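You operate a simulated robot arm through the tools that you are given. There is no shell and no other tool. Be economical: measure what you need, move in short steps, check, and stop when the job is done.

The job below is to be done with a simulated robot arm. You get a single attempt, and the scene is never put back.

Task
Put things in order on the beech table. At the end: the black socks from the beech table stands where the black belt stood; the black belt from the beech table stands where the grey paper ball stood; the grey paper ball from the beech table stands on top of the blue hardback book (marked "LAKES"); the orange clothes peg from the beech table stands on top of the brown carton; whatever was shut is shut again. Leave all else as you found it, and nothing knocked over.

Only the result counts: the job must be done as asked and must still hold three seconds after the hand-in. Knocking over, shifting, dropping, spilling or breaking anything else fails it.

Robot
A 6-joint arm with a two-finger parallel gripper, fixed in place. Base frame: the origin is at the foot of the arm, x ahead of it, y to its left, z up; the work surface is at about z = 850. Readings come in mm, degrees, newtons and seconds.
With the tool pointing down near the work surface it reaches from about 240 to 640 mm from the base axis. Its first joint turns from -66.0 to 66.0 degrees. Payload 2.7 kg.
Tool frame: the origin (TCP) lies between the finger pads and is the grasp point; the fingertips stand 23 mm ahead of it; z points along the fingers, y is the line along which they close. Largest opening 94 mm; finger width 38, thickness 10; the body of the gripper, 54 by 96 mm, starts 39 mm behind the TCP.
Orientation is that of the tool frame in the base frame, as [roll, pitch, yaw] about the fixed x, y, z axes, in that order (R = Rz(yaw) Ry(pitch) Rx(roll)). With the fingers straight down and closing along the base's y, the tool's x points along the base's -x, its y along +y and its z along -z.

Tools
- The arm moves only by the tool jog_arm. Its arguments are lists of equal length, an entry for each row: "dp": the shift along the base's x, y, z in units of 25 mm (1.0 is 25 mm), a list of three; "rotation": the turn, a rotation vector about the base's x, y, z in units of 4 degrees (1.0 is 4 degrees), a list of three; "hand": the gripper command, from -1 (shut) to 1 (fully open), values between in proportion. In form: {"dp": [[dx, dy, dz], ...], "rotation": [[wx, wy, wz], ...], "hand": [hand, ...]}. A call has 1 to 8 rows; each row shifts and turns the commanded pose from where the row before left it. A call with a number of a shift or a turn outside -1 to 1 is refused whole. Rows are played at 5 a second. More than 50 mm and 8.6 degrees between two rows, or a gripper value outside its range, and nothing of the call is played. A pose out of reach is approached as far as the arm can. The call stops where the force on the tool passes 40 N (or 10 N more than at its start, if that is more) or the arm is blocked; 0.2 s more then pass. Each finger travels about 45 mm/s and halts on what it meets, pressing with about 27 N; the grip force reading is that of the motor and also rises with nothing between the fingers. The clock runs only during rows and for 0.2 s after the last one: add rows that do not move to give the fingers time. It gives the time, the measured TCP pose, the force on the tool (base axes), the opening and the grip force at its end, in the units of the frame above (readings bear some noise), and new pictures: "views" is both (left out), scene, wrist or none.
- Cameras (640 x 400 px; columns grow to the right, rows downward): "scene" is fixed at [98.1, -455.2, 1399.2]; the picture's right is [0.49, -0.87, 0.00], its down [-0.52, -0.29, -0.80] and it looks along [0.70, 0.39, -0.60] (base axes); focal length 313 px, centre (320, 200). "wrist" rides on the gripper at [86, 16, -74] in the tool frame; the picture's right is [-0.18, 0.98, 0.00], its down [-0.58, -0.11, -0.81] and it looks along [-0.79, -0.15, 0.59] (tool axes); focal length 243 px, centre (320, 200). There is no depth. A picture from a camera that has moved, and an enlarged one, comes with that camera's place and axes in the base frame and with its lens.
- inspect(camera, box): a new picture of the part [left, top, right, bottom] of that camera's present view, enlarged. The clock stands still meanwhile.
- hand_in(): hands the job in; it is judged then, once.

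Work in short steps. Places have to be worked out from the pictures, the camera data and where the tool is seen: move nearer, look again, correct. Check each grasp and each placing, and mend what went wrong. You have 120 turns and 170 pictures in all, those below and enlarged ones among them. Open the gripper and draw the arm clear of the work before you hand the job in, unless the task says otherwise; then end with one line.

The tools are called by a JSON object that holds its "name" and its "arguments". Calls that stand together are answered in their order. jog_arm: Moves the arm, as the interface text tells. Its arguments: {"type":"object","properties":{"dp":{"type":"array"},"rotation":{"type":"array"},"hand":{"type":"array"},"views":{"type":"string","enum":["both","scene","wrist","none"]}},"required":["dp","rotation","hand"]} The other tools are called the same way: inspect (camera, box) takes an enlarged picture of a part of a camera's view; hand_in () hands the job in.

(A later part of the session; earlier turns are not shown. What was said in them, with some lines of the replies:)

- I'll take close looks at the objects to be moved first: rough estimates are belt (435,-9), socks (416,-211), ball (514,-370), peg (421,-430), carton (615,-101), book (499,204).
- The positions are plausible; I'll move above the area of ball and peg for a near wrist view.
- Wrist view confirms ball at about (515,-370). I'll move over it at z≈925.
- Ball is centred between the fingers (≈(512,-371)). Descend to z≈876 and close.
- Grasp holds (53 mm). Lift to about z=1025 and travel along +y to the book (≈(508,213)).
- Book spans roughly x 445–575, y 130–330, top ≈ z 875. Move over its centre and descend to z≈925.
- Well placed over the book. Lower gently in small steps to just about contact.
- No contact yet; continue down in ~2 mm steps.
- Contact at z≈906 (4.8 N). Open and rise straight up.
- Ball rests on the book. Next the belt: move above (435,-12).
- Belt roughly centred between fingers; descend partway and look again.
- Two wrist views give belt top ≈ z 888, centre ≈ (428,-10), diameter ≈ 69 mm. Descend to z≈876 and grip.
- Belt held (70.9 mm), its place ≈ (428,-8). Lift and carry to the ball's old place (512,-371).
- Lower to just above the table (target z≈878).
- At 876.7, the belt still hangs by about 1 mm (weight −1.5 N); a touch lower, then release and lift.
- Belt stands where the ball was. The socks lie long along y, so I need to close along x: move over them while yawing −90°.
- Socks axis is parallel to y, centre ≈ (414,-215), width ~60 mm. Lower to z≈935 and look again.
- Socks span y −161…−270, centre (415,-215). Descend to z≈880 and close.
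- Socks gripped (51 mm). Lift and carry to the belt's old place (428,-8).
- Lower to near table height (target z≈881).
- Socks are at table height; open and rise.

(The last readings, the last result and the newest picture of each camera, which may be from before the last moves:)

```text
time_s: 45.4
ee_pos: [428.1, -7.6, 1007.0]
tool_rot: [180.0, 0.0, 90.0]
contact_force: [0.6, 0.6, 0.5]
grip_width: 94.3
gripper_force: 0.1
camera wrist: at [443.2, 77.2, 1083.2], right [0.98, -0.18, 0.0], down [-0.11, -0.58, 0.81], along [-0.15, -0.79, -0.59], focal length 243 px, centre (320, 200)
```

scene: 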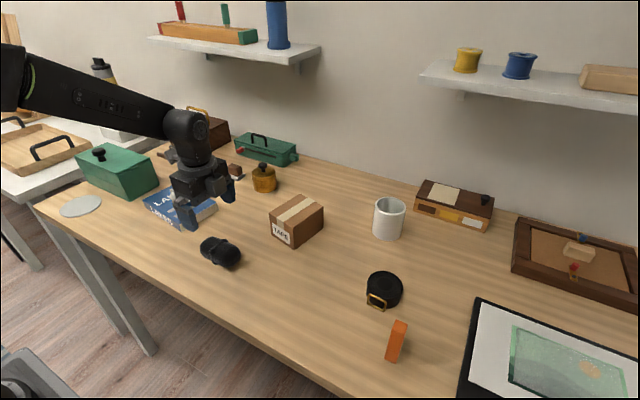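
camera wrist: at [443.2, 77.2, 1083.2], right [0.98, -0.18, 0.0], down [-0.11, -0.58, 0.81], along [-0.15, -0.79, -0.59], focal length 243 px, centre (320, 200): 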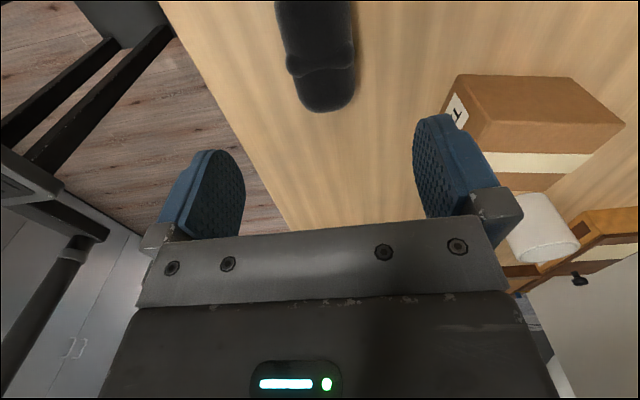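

Socks now stand where the belt was. Now move toward the peg for a closer look.

{"name": "jog_arm", "arguments": {"dp": [[0, -1, 0], [0, -1, 0], [0, -1, 0], [0, -1, 0], [0, -1, 0], [0, -1, 0], [0, -1, 0], [0, -1, 0]], "rotation": [[0, 0, 0], [0, 0, 0], [0, 0, 0], [0, 0, 0], [0, 0, 0], [0, 0, 0], [0, 0, 0], [0, 0, 0]], "hand": [1, 1, 1, 1, 1, 1, 1, 1], "views": "none"}}

{"name": "jog_arm", "arguments": {"dp": [[0, -1, 0], [0, -1, 0], [0, -1, 0], [0, -1, 0], [0, -1, 0], [0, -1, -0.4], [0, 0, 0]], "rotation": [[0, 0, 0], [0, 0, 0], [0, 0, 0], [0, 0, 0], [0, 0, 0], [0, 0, 0], [0, 0, 0]], "hand": [1, 1, 1, 1, 1, 1, 1], "views": "wrist"}}

{"name": "inspect", "arguments": {"camera": "wrist", "box": [240, 20, 420, 180]}}

```text
time_s: 47.2
ee_pos: [429.3, -208.5, 1007.8]
tool_rot: [180.0, 0.0, 89.9]
contact_force: [-0.1, 0.1, 0.5]
grip_width: 94.1
gripper_force: 0.0
```

```text
time_s: 48.8
ee_pos: [429.5, -360.8, 995.4]
tool_rot: [180.0, -0.2, 90.0]
contact_force: [-0.2, -1.2, -0.3]
grip_width: 94.2
gripper_force: 0.0
camera wrist: at [443.7, -275.4, 1071.2], right [0.98, -0.18, 0.0], down [-0.11, -0.58, 0.81], along [-0.15, -0.79, -0.59], focal length 243 px, centre (320, 200)
```

wrist: 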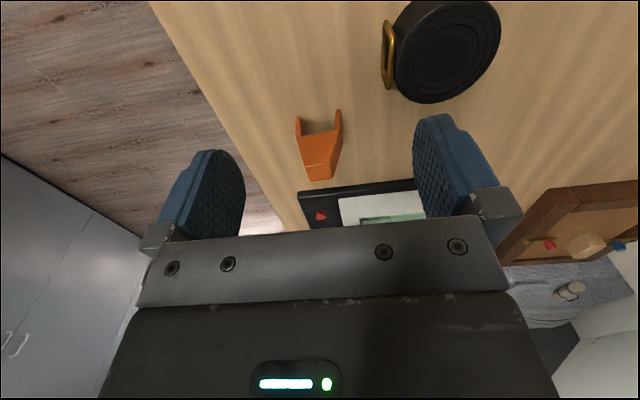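

```text
2.50 times, centred on (330, 100) of wrist
camera zoom: at [443.7, -275.4, 1071.2], right [0.98, -0.18, 0.0], down [-0.11, -0.58, 0.81], along [-0.15, -0.79, -0.59], focal length 606 px, centre (295, 450)
```

zoom: 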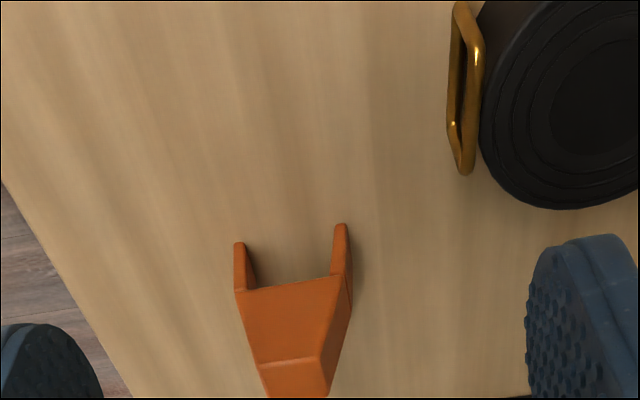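

The peg stands upright on two feet (x≈392–437, y≈−420…−441), tapering to a ~19 mm wide top at z≈925, so I'll grip it across y. Yaw back +90° and move above (413,-431).

{"name": "jog_arm", "arguments": {"dp": [[-0.08, -0.35, 0], [-0.08, -0.35, 0], [-0.08, -0.35, 0], [-0.08, -0.35, 0], [-0.08, -0.35, 0], [-0.08, -0.35, 0], [-0.08, -0.35, 0], [-0.08, -0.35, 0]], "rotation": [[0, 0, 1], [0, 0, 1], [0, 0, 1], [0, 0, 1], [0, 0, 1], [0, 0, 1], [0, 0, 1], [0, 0, 1]], "hand": [1, 1, 1, 1, 1, 1, 1, 1], "views": "none"}}

{"name": "jog_arm", "arguments": {"dp": [[0, 0, 0], [0, 0, 0], [0, 0, 0], [0, 0, 0], [0, 0, 0], [0, 0, 0], [0, 0, 0], [0, 0, 0]], "rotation": [[0, 0, 1], [0, 0, 1], [0, 0, 1], [0, 0, 1], [0, 0, 1], [0, 0, 1], [0, 0, 1], [0, 0, 1]], "hand": [1, 1, 1, 1, 1, 1, 1, 1], "views": "none"}}

{"name": "jog_arm", "arguments": {"dp": [[0, 0, 0], [0, 0, 0], [0, 0, 0], [0, 0, 0], [0, 0, 0], [0, 0, 0], [0, 0, 0], [0, 0, 0]], "rotation": [[0, 0, 1], [0, 0, 1], [0, 0, 1], [0, 0, 1], [0, 0, 1], [0, 0, 1], [0, 0, 0.5], [0, 0, 0]], "hand": [1, 1, 1, 1, 1, 1, 1, 1], "views": "both"}}

{"name": "inspect", "arguments": {"camera": "wrist", "box": [240, 0, 420, 150]}}

```text
time_s: 50.6
ee_pos: [412.4, -430.6, 994.2]
tool_rot: [-180.0, 0.1, 122.0]
contact_force: [-1.2, -0.4, 0.4]
grip_width: 94.1
gripper_force: 0.0
```

```text
time_s: 52.4
ee_pos: [411.8, -429.4, 995.9]
tool_rot: [-179.9, 0.0, 154.0]
contact_force: [0.3, -0.9, -0.2]
grip_width: 94.0
gripper_force: 0.2
```

```text
time_s: 54.2
ee_pos: [411.7, -429.0, 996.8]
tool_rot: [180.0, 0.0, -180.0]
contact_force: [0.4, 0.9, -0.5]
grip_width: 93.8
gripper_force: 0.0
camera wrist: at [324.3, -414.2, 1072.0], right [0.18, 0.98, 0.0], down [0.58, -0.11, 0.81], along [0.79, -0.15, -0.59], focal length 243 px, centre (320, 200)
```

scene: 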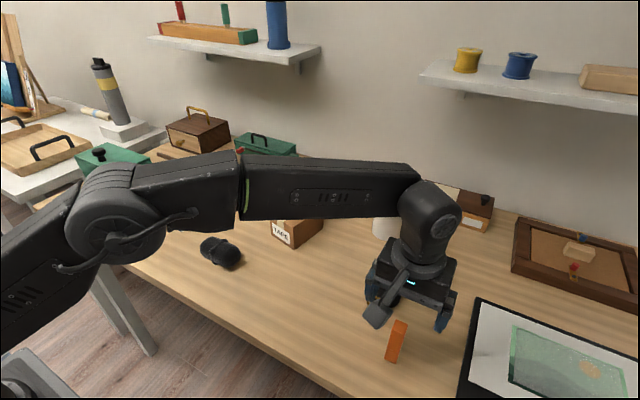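
wrist: 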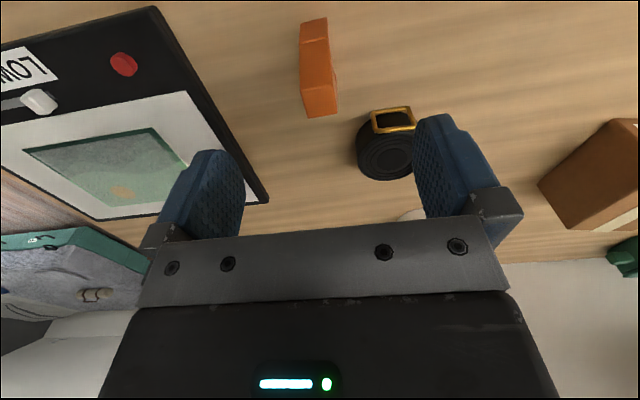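

```text
2.67 times, centred on (330, 75) of wrist
camera zoom: at [324.3, -414.2, 1072.0], right [0.18, 0.98, 0.0], down [0.58, -0.11, 0.81], along [0.79, -0.15, -0.59], focal length 647 px, centre (293, 533)
```

zoom: 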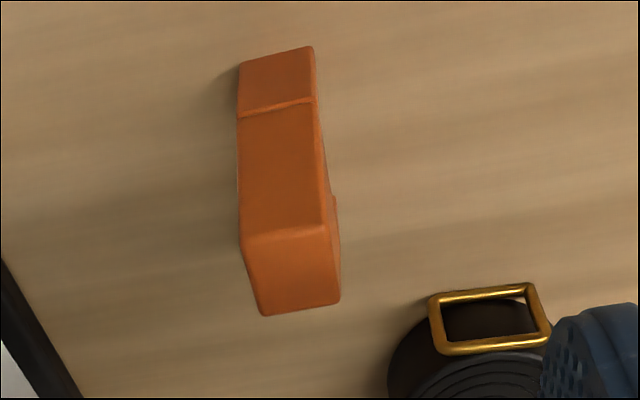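

Peg top centre ≈ (413,-431), 20 mm thick. Descend to z≈900 and close.

{"name": "jog_arm", "arguments": {"dp": [[0.05, -0.08, -1], [0, 0, -1], [0, 0, -1], [0, 0, -0.85], [0, 0, 0]], "rotation": [[0, 0, 0], [0, 0, 0], [0, 0, 0], [0, 0, 0], [0, 0, 0]], "hand": [0.6, 0.6, 0.6, 0.6, 0.6], "views": "both"}}

```text
time_s: 55.4
ee_pos: [411.4, -432.9, 900.3]
tool_rot: [-180.0, 0.0, -180.0]
contact_force: [0.2, 0.1, 0.3]
grip_width: 75.3
gripper_force: 0.1
camera wrist: at [324.8, -417.4, 975.8], right [0.18, 0.98, 0.0], down [0.58, -0.11, 0.81], along [0.79, -0.15, -0.59], focal length 243 px, centre (320, 200)
```

scene: 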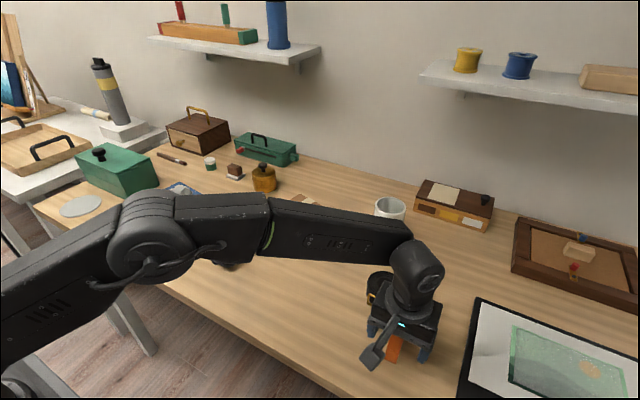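
wrist: 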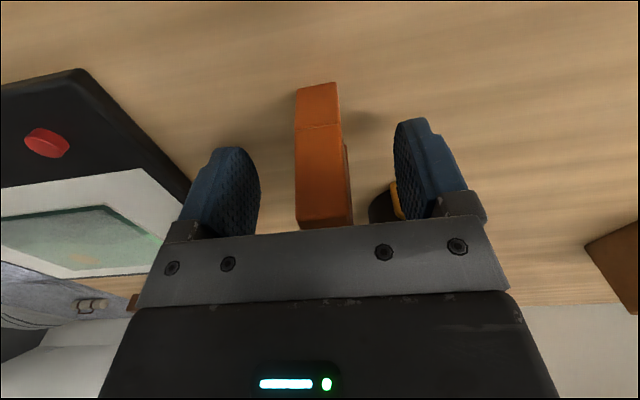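

Centred between fingers; close.

{"name": "jog_arm", "arguments": {"dp": [[0, 0, 0], [0, 0, 0], [0, 0, 0], [0, 0, 0], [0, 0, 0], [0, 0, 0]], "rotation": [[0, 0, 0], [0, 0, 0], [0, 0, 0], [0, 0, 0], [0, 0, 0], [0, 0, 0]], "hand": [0, -0.5, -1, -1, -1, -1], "views": "wrist"}}

```text
time_s: 56.8
ee_pos: [413.5, -432.8, 900.5]
tool_rot: [-180.0, -0.1, 179.9]
contact_force: [-0.1, -0.1, 0.4]
grip_width: 21.2
gripper_force: 27.6
camera wrist: at [324.9, -417.3, 976.2], right [0.18, 0.98, 0.0], down [0.58, -0.11, 0.81], along [0.79, -0.15, -0.59], focal length 243 px, centre (320, 200)
```

wrist: 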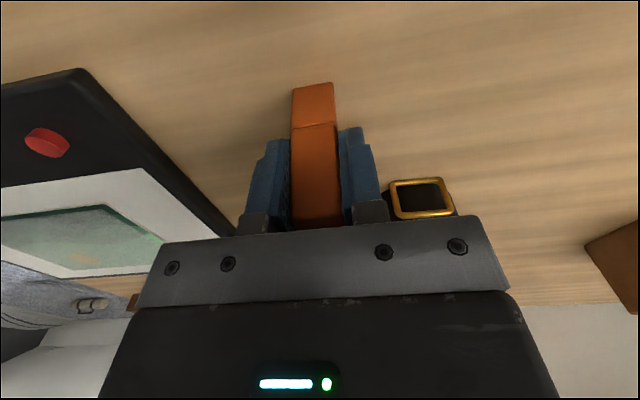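

Peg gripped (21 mm). Lift, and travel to near the carton at height for measuring it.

{"name": "jog_arm", "arguments": {"dp": [[0, 0, 1], [0, 0, 1], [0, 0, 1], [0, 0, 1], [0, 0.3, 1], [0, 1, 0.8], [0, 1, 0], [0, 1, 0]], "rotation": [[0, 0, 0], [0, 0, 0], [0, 0, 0], [0, 0, 0], [0, 0, 0], [0, 0, 0], [0, 0, 0], [0, 0, 0]], "hand": [-1, -1, -1, -1, -1, -1, -1, -1], "views": "none"}}

{"name": "jog_arm", "arguments": {"dp": [[0, 1, 0], [0, 1, 0], [0, 1, 0], [0.3, 1, 0], [0.5, 1, 0], [0.5, 1, 0], [0.5, 1, 0], [0.5, 1, 0]], "rotation": [[0, 0, 0], [0, 0, 0], [0, 0, 0], [0, 0, 0], [0, 0, 0], [0, 0, 0], [0, 0, 0], [0, 0, 0]], "hand": [-1, -1, -1, -1, -1, -1, -1, -1], "views": "none"}}

{"name": "jog_arm", "arguments": {"dp": [[1, 1, 0], [1, 0.9, 0], [0.8, 0, 0], [0, 0, 0]], "rotation": [[0, 0, 0], [0, 0, 0], [0, 0, 0], [0, 0, 0]], "hand": [-1, -1, -1, -1], "views": "both"}}

{"name": "inspect", "arguments": {"camera": "scene", "box": [240, 140, 360, 260]}}

```text
time_s: 58.6
ee_pos: [413.7, -349.1, 1044.9]
tool_rot: [-180.0, 0.0, -180.0]
contact_force: [0.0, -0.4, 0.0]
grip_width: 21.3
gripper_force: 27.0
```

```text
time_s: 60.4
ee_pos: [470.1, -146.7, 1045.7]
tool_rot: [180.0, 0.0, -180.0]
contact_force: [0.4, 0.0, 0.2]
grip_width: 21.2
gripper_force: 27.2
```

```text
time_s: 61.4
ee_pos: [541.0, -99.6, 1044.9]
tool_rot: [180.0, 0.0, -180.0]
contact_force: [-0.1, 0.1, -0.3]
grip_width: 21.5
gripper_force: 27.5
camera wrist: at [453.0, -84.4, 1120.9], right [0.18, 0.98, 0.0], down [0.58, -0.11, 0.81], along [0.79, -0.15, -0.59], focal length 243 px, centre (320, 200)
```

scene: 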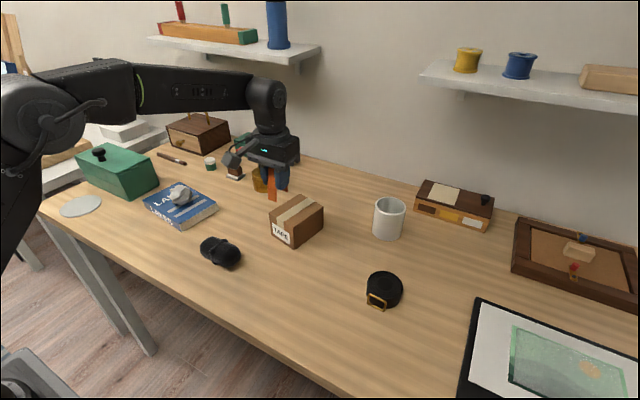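
wrist: 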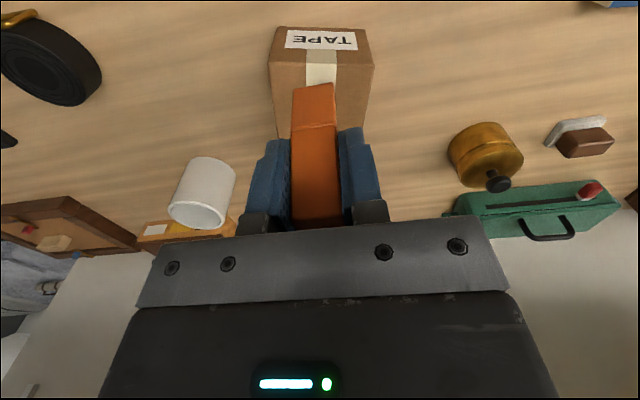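

```text
3.33 times, centred on (300, 200) of scene
camera zoom: at [98.1, -455.2, 1399.2], right [0.49, -0.87, 0.0], down [-0.52, -0.29, -0.8], along [0.7, 0.39, -0.6], focal length 1043 px, centre (387, 200)
```

zoom: 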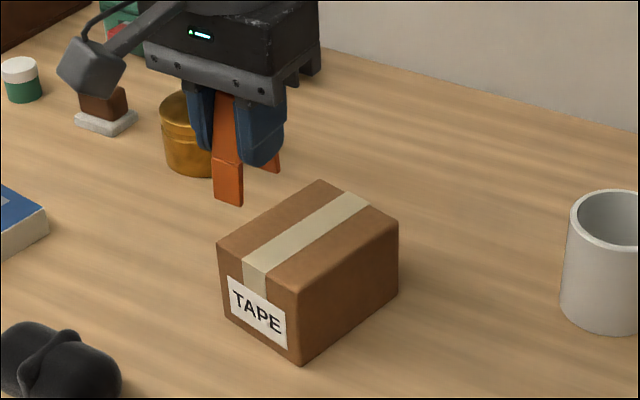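

Carton top: centre ≈ (594,-113), z ≈ 922, about 105×78 mm. Move over it and descend to z≈987 (feet ≈ 936).

{"name": "jog_arm", "arguments": {"dp": [[1, -0.26, 0], [1, -0.26, 0], [0.12, 0, 0], [0, 0, -0.8], [0, 0, -0.8], [0, 0, -0.7], [0, 0, 0]], "rotation": [[0, 0, 0], [0, 0, 0], [0, 0, 0], [0, 0, 0], [0, 0, 0], [0, 0, 0], [0, 0, 0]], "hand": [-1, -1, -1, -1, -1, -1, -1], "views": "both"}}

{"name": "inspect", "arguments": {"camera": "scene", "box": [240, 160, 350, 260]}}

```text
time_s: 63.0
ee_pos: [594.5, -114.8, 988.5]
tool_rot: [180.0, 0.0, 179.9]
contact_force: [0.4, -0.7, -0.4]
grip_width: 21.3
gripper_force: 27.3
camera wrist: at [506.9, -99.5, 1064.5], right [0.18, 0.98, 0.0], down [0.58, -0.11, 0.81], along [0.79, -0.15, -0.59], focal length 243 px, centre (320, 200)
```

scene: 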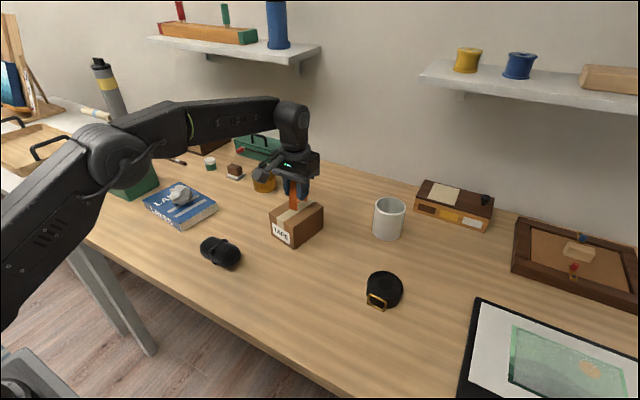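
wrist: 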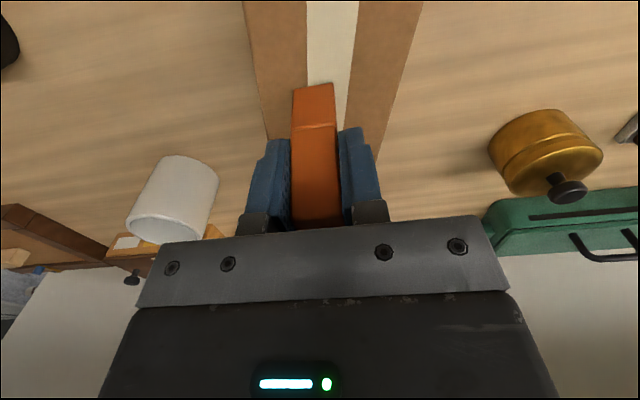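

```text
4.00 times, centred on (295, 210) of scene
camera zoom: at [98.1, -455.2, 1399.2], right [0.49, -0.87, 0.0], down [-0.52, -0.29, -0.8], along [0.7, 0.39, -0.6], focal length 1252 px, centre (420, 160)
```

zoom: 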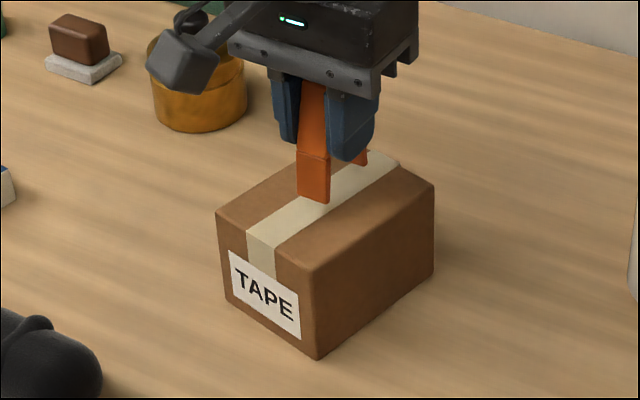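

Peg is above the tape stripe near the middle. Lower stepwise, watching the force.

{"name": "jog_arm", "arguments": {"dp": [[0, 0, -0.4], [0, 0, 0]], "rotation": [[0, 0, 0], [0, 0, 0]], "hand": [-1, -1], "views": "none"}}

{"name": "jog_arm", "arguments": {"dp": [[0, 0, -0.1], [0, 0, 0]], "rotation": [[0, 0, 0], [0, 0, 0]], "hand": [-1, -1], "views": "none"}}

{"name": "inspect", "arguments": {"camera": "scene", "box": [260, 170, 330, 240]}}

```text
time_s: 63.6
ee_pos: [593.9, -114.7, 977.2]
tool_rot: [180.0, -0.1, 180.0]
contact_force: [0.4, -1.2, 0.6]
grip_width: 21.3
gripper_force: 27.9
```

```text
time_s: 64.2
ee_pos: [593.6, -114.6, 975.5]
tool_rot: [180.0, 0.0, 180.0]
contact_force: [-0.9, -0.2, 1.0]
grip_width: 21.4
gripper_force: 26.8
```

```text
5.71 times, centred on (295, 205) of scene
camera zoom: at [98.0, -455.2, 1399.2], right [0.49, -0.87, 0.0], down [-0.52, -0.29, -0.8], along [0.7, 0.39, -0.6], focal length 1788 px, centre (463, 171)
```

zoom: 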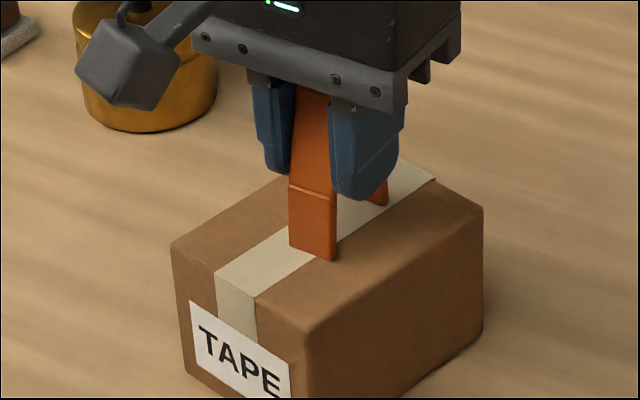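

Almost touching; continue with 1.5 mm steps.

{"name": "jog_arm", "arguments": {"dp": [[0, 0, -0.06], [0, 0, 0]], "rotation": [[0, 0, 0], [0, 0, 0]], "hand": [-1, -1], "views": "none"}}

```text
time_s: 64.8
ee_pos: [593.5, -114.6, 974.5]
tool_rot: [-179.9, 0.2, 180.0]
contact_force: [0.5, 1.6, 10.2]
grip_width: 21.5
gripper_force: 26.9
```

Contact (10 N). Ease 0.5 mm, open slowly, then rise.

{"name": "jog_arm", "arguments": {"dp": [[0, 0, 0.02], [0, 0, 0], [0, 0, 0], [0, 0, 0], [0, 0, 0.6], [0, 0, 1], [0, 0, 1], [0, 0, 1]], "rotation": [[0, 0, 0], [0, 0, 0], [0, 0, 0], [0, 0, 0], [0, 0, 0], [0, 0, 0], [0, 0, 0], [0, 0, 0]], "hand": [-1, -0.4, 0, 0.4, 0.4, 0.4, 0.4, 0.4], "views": "both"}}

{"name": "inspect", "arguments": {"camera": "scene", "box": [250, 150, 350, 250]}}

```text
time_s: 66.6
ee_pos: [593.8, -114.8, 1063.2]
tool_rot: [179.9, 0.0, 179.9]
contact_force: [-0.9, 0.0, 0.4]
grip_width: 66.1
gripper_force: 0.1
camera wrist: at [505.8, -99.3, 1140.0], right [0.18, 0.98, 0.0], down [0.58, -0.11, 0.81], along [0.79, -0.15, -0.59], focal length 243 px, centre (320, 200)
```

scene: 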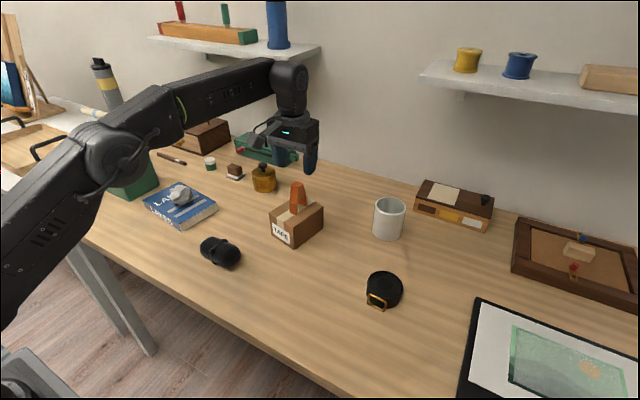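
wrist: 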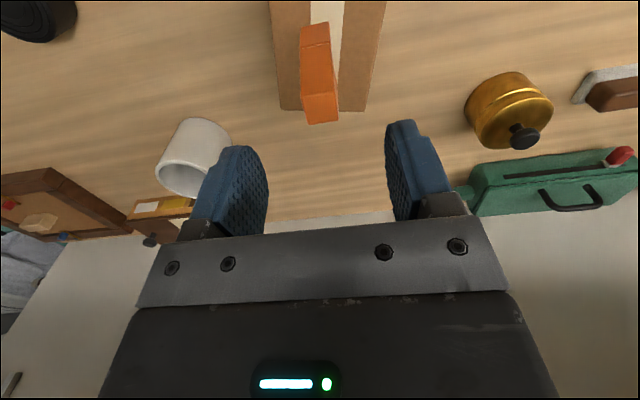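

```text
4.00 times, centred on (300, 200) of scene
camera zoom: at [98.1, -455.2, 1399.2], right [0.49, -0.87, 0.0], down [-0.52, -0.29, -0.8], along [0.7, 0.39, -0.6], focal length 1252 px, centre (400, 200)
```

zoom: 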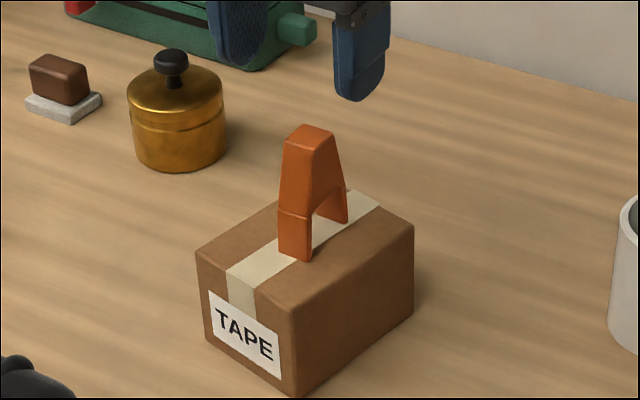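

Peg stands upright on the carton. Draw the arm back and up, opening fully, and take a final check picture.

{"name": "jog_arm", "arguments": {"dp": [[0, 0, 1], [-0.6, 0, 1], [-1, 0, 1], [-1, 0, 1], [-1, 0.3, 1], [-1, 0.5, 0.3], [-1, 0.5, 0], [0, 0, 0]], "rotation": [[0, 0, 0], [0, 0, 0], [0, 0, 0], [0, 0, 0], [0, 0, 0], [0, 0, 0], [0, 0, 0], [0, 0, 0]], "hand": [0.4, 0.4, 1, 1, 1, 1, 1, 1], "views": "both"}}

```text
time_s: 68.4
ee_pos: [452.4, -82.1, 1195.4]
tool_rot: [179.9, 0.1, 180.0]
contact_force: [-0.1, -0.7, 1.2]
grip_width: 94.1
gripper_force: 0.1
camera wrist: at [364.5, -67.0, 1271.9], right [0.18, 0.98, 0.0], down [0.58, -0.11, 0.81], along [0.79, -0.15, -0.59], focal length 243 px, centre (320, 200)
```

scene: 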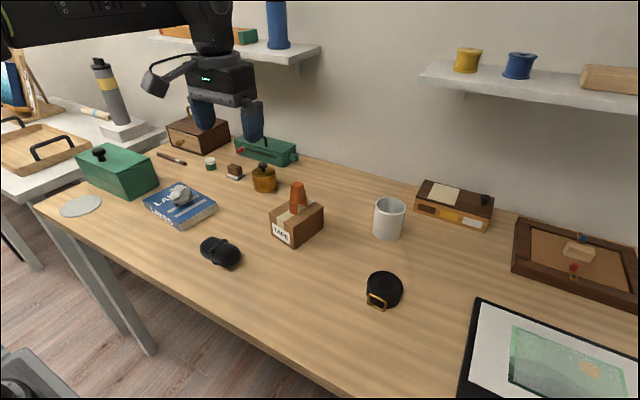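
wrist: 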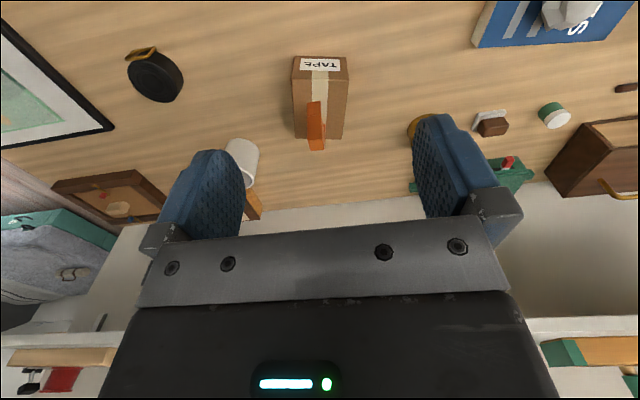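

Everything is in place and the arm is clear; hand in.

{"name": "hand_in", "arguments": {}}

```text
The job is handed in.
```

I handed in the job with all four items moved: ball on the book, belt where the ball stood, socks where the belt stood, and peg upright on the carton. Nothing needed opening, and the last pictures showed nothing else shifted or knocked over.
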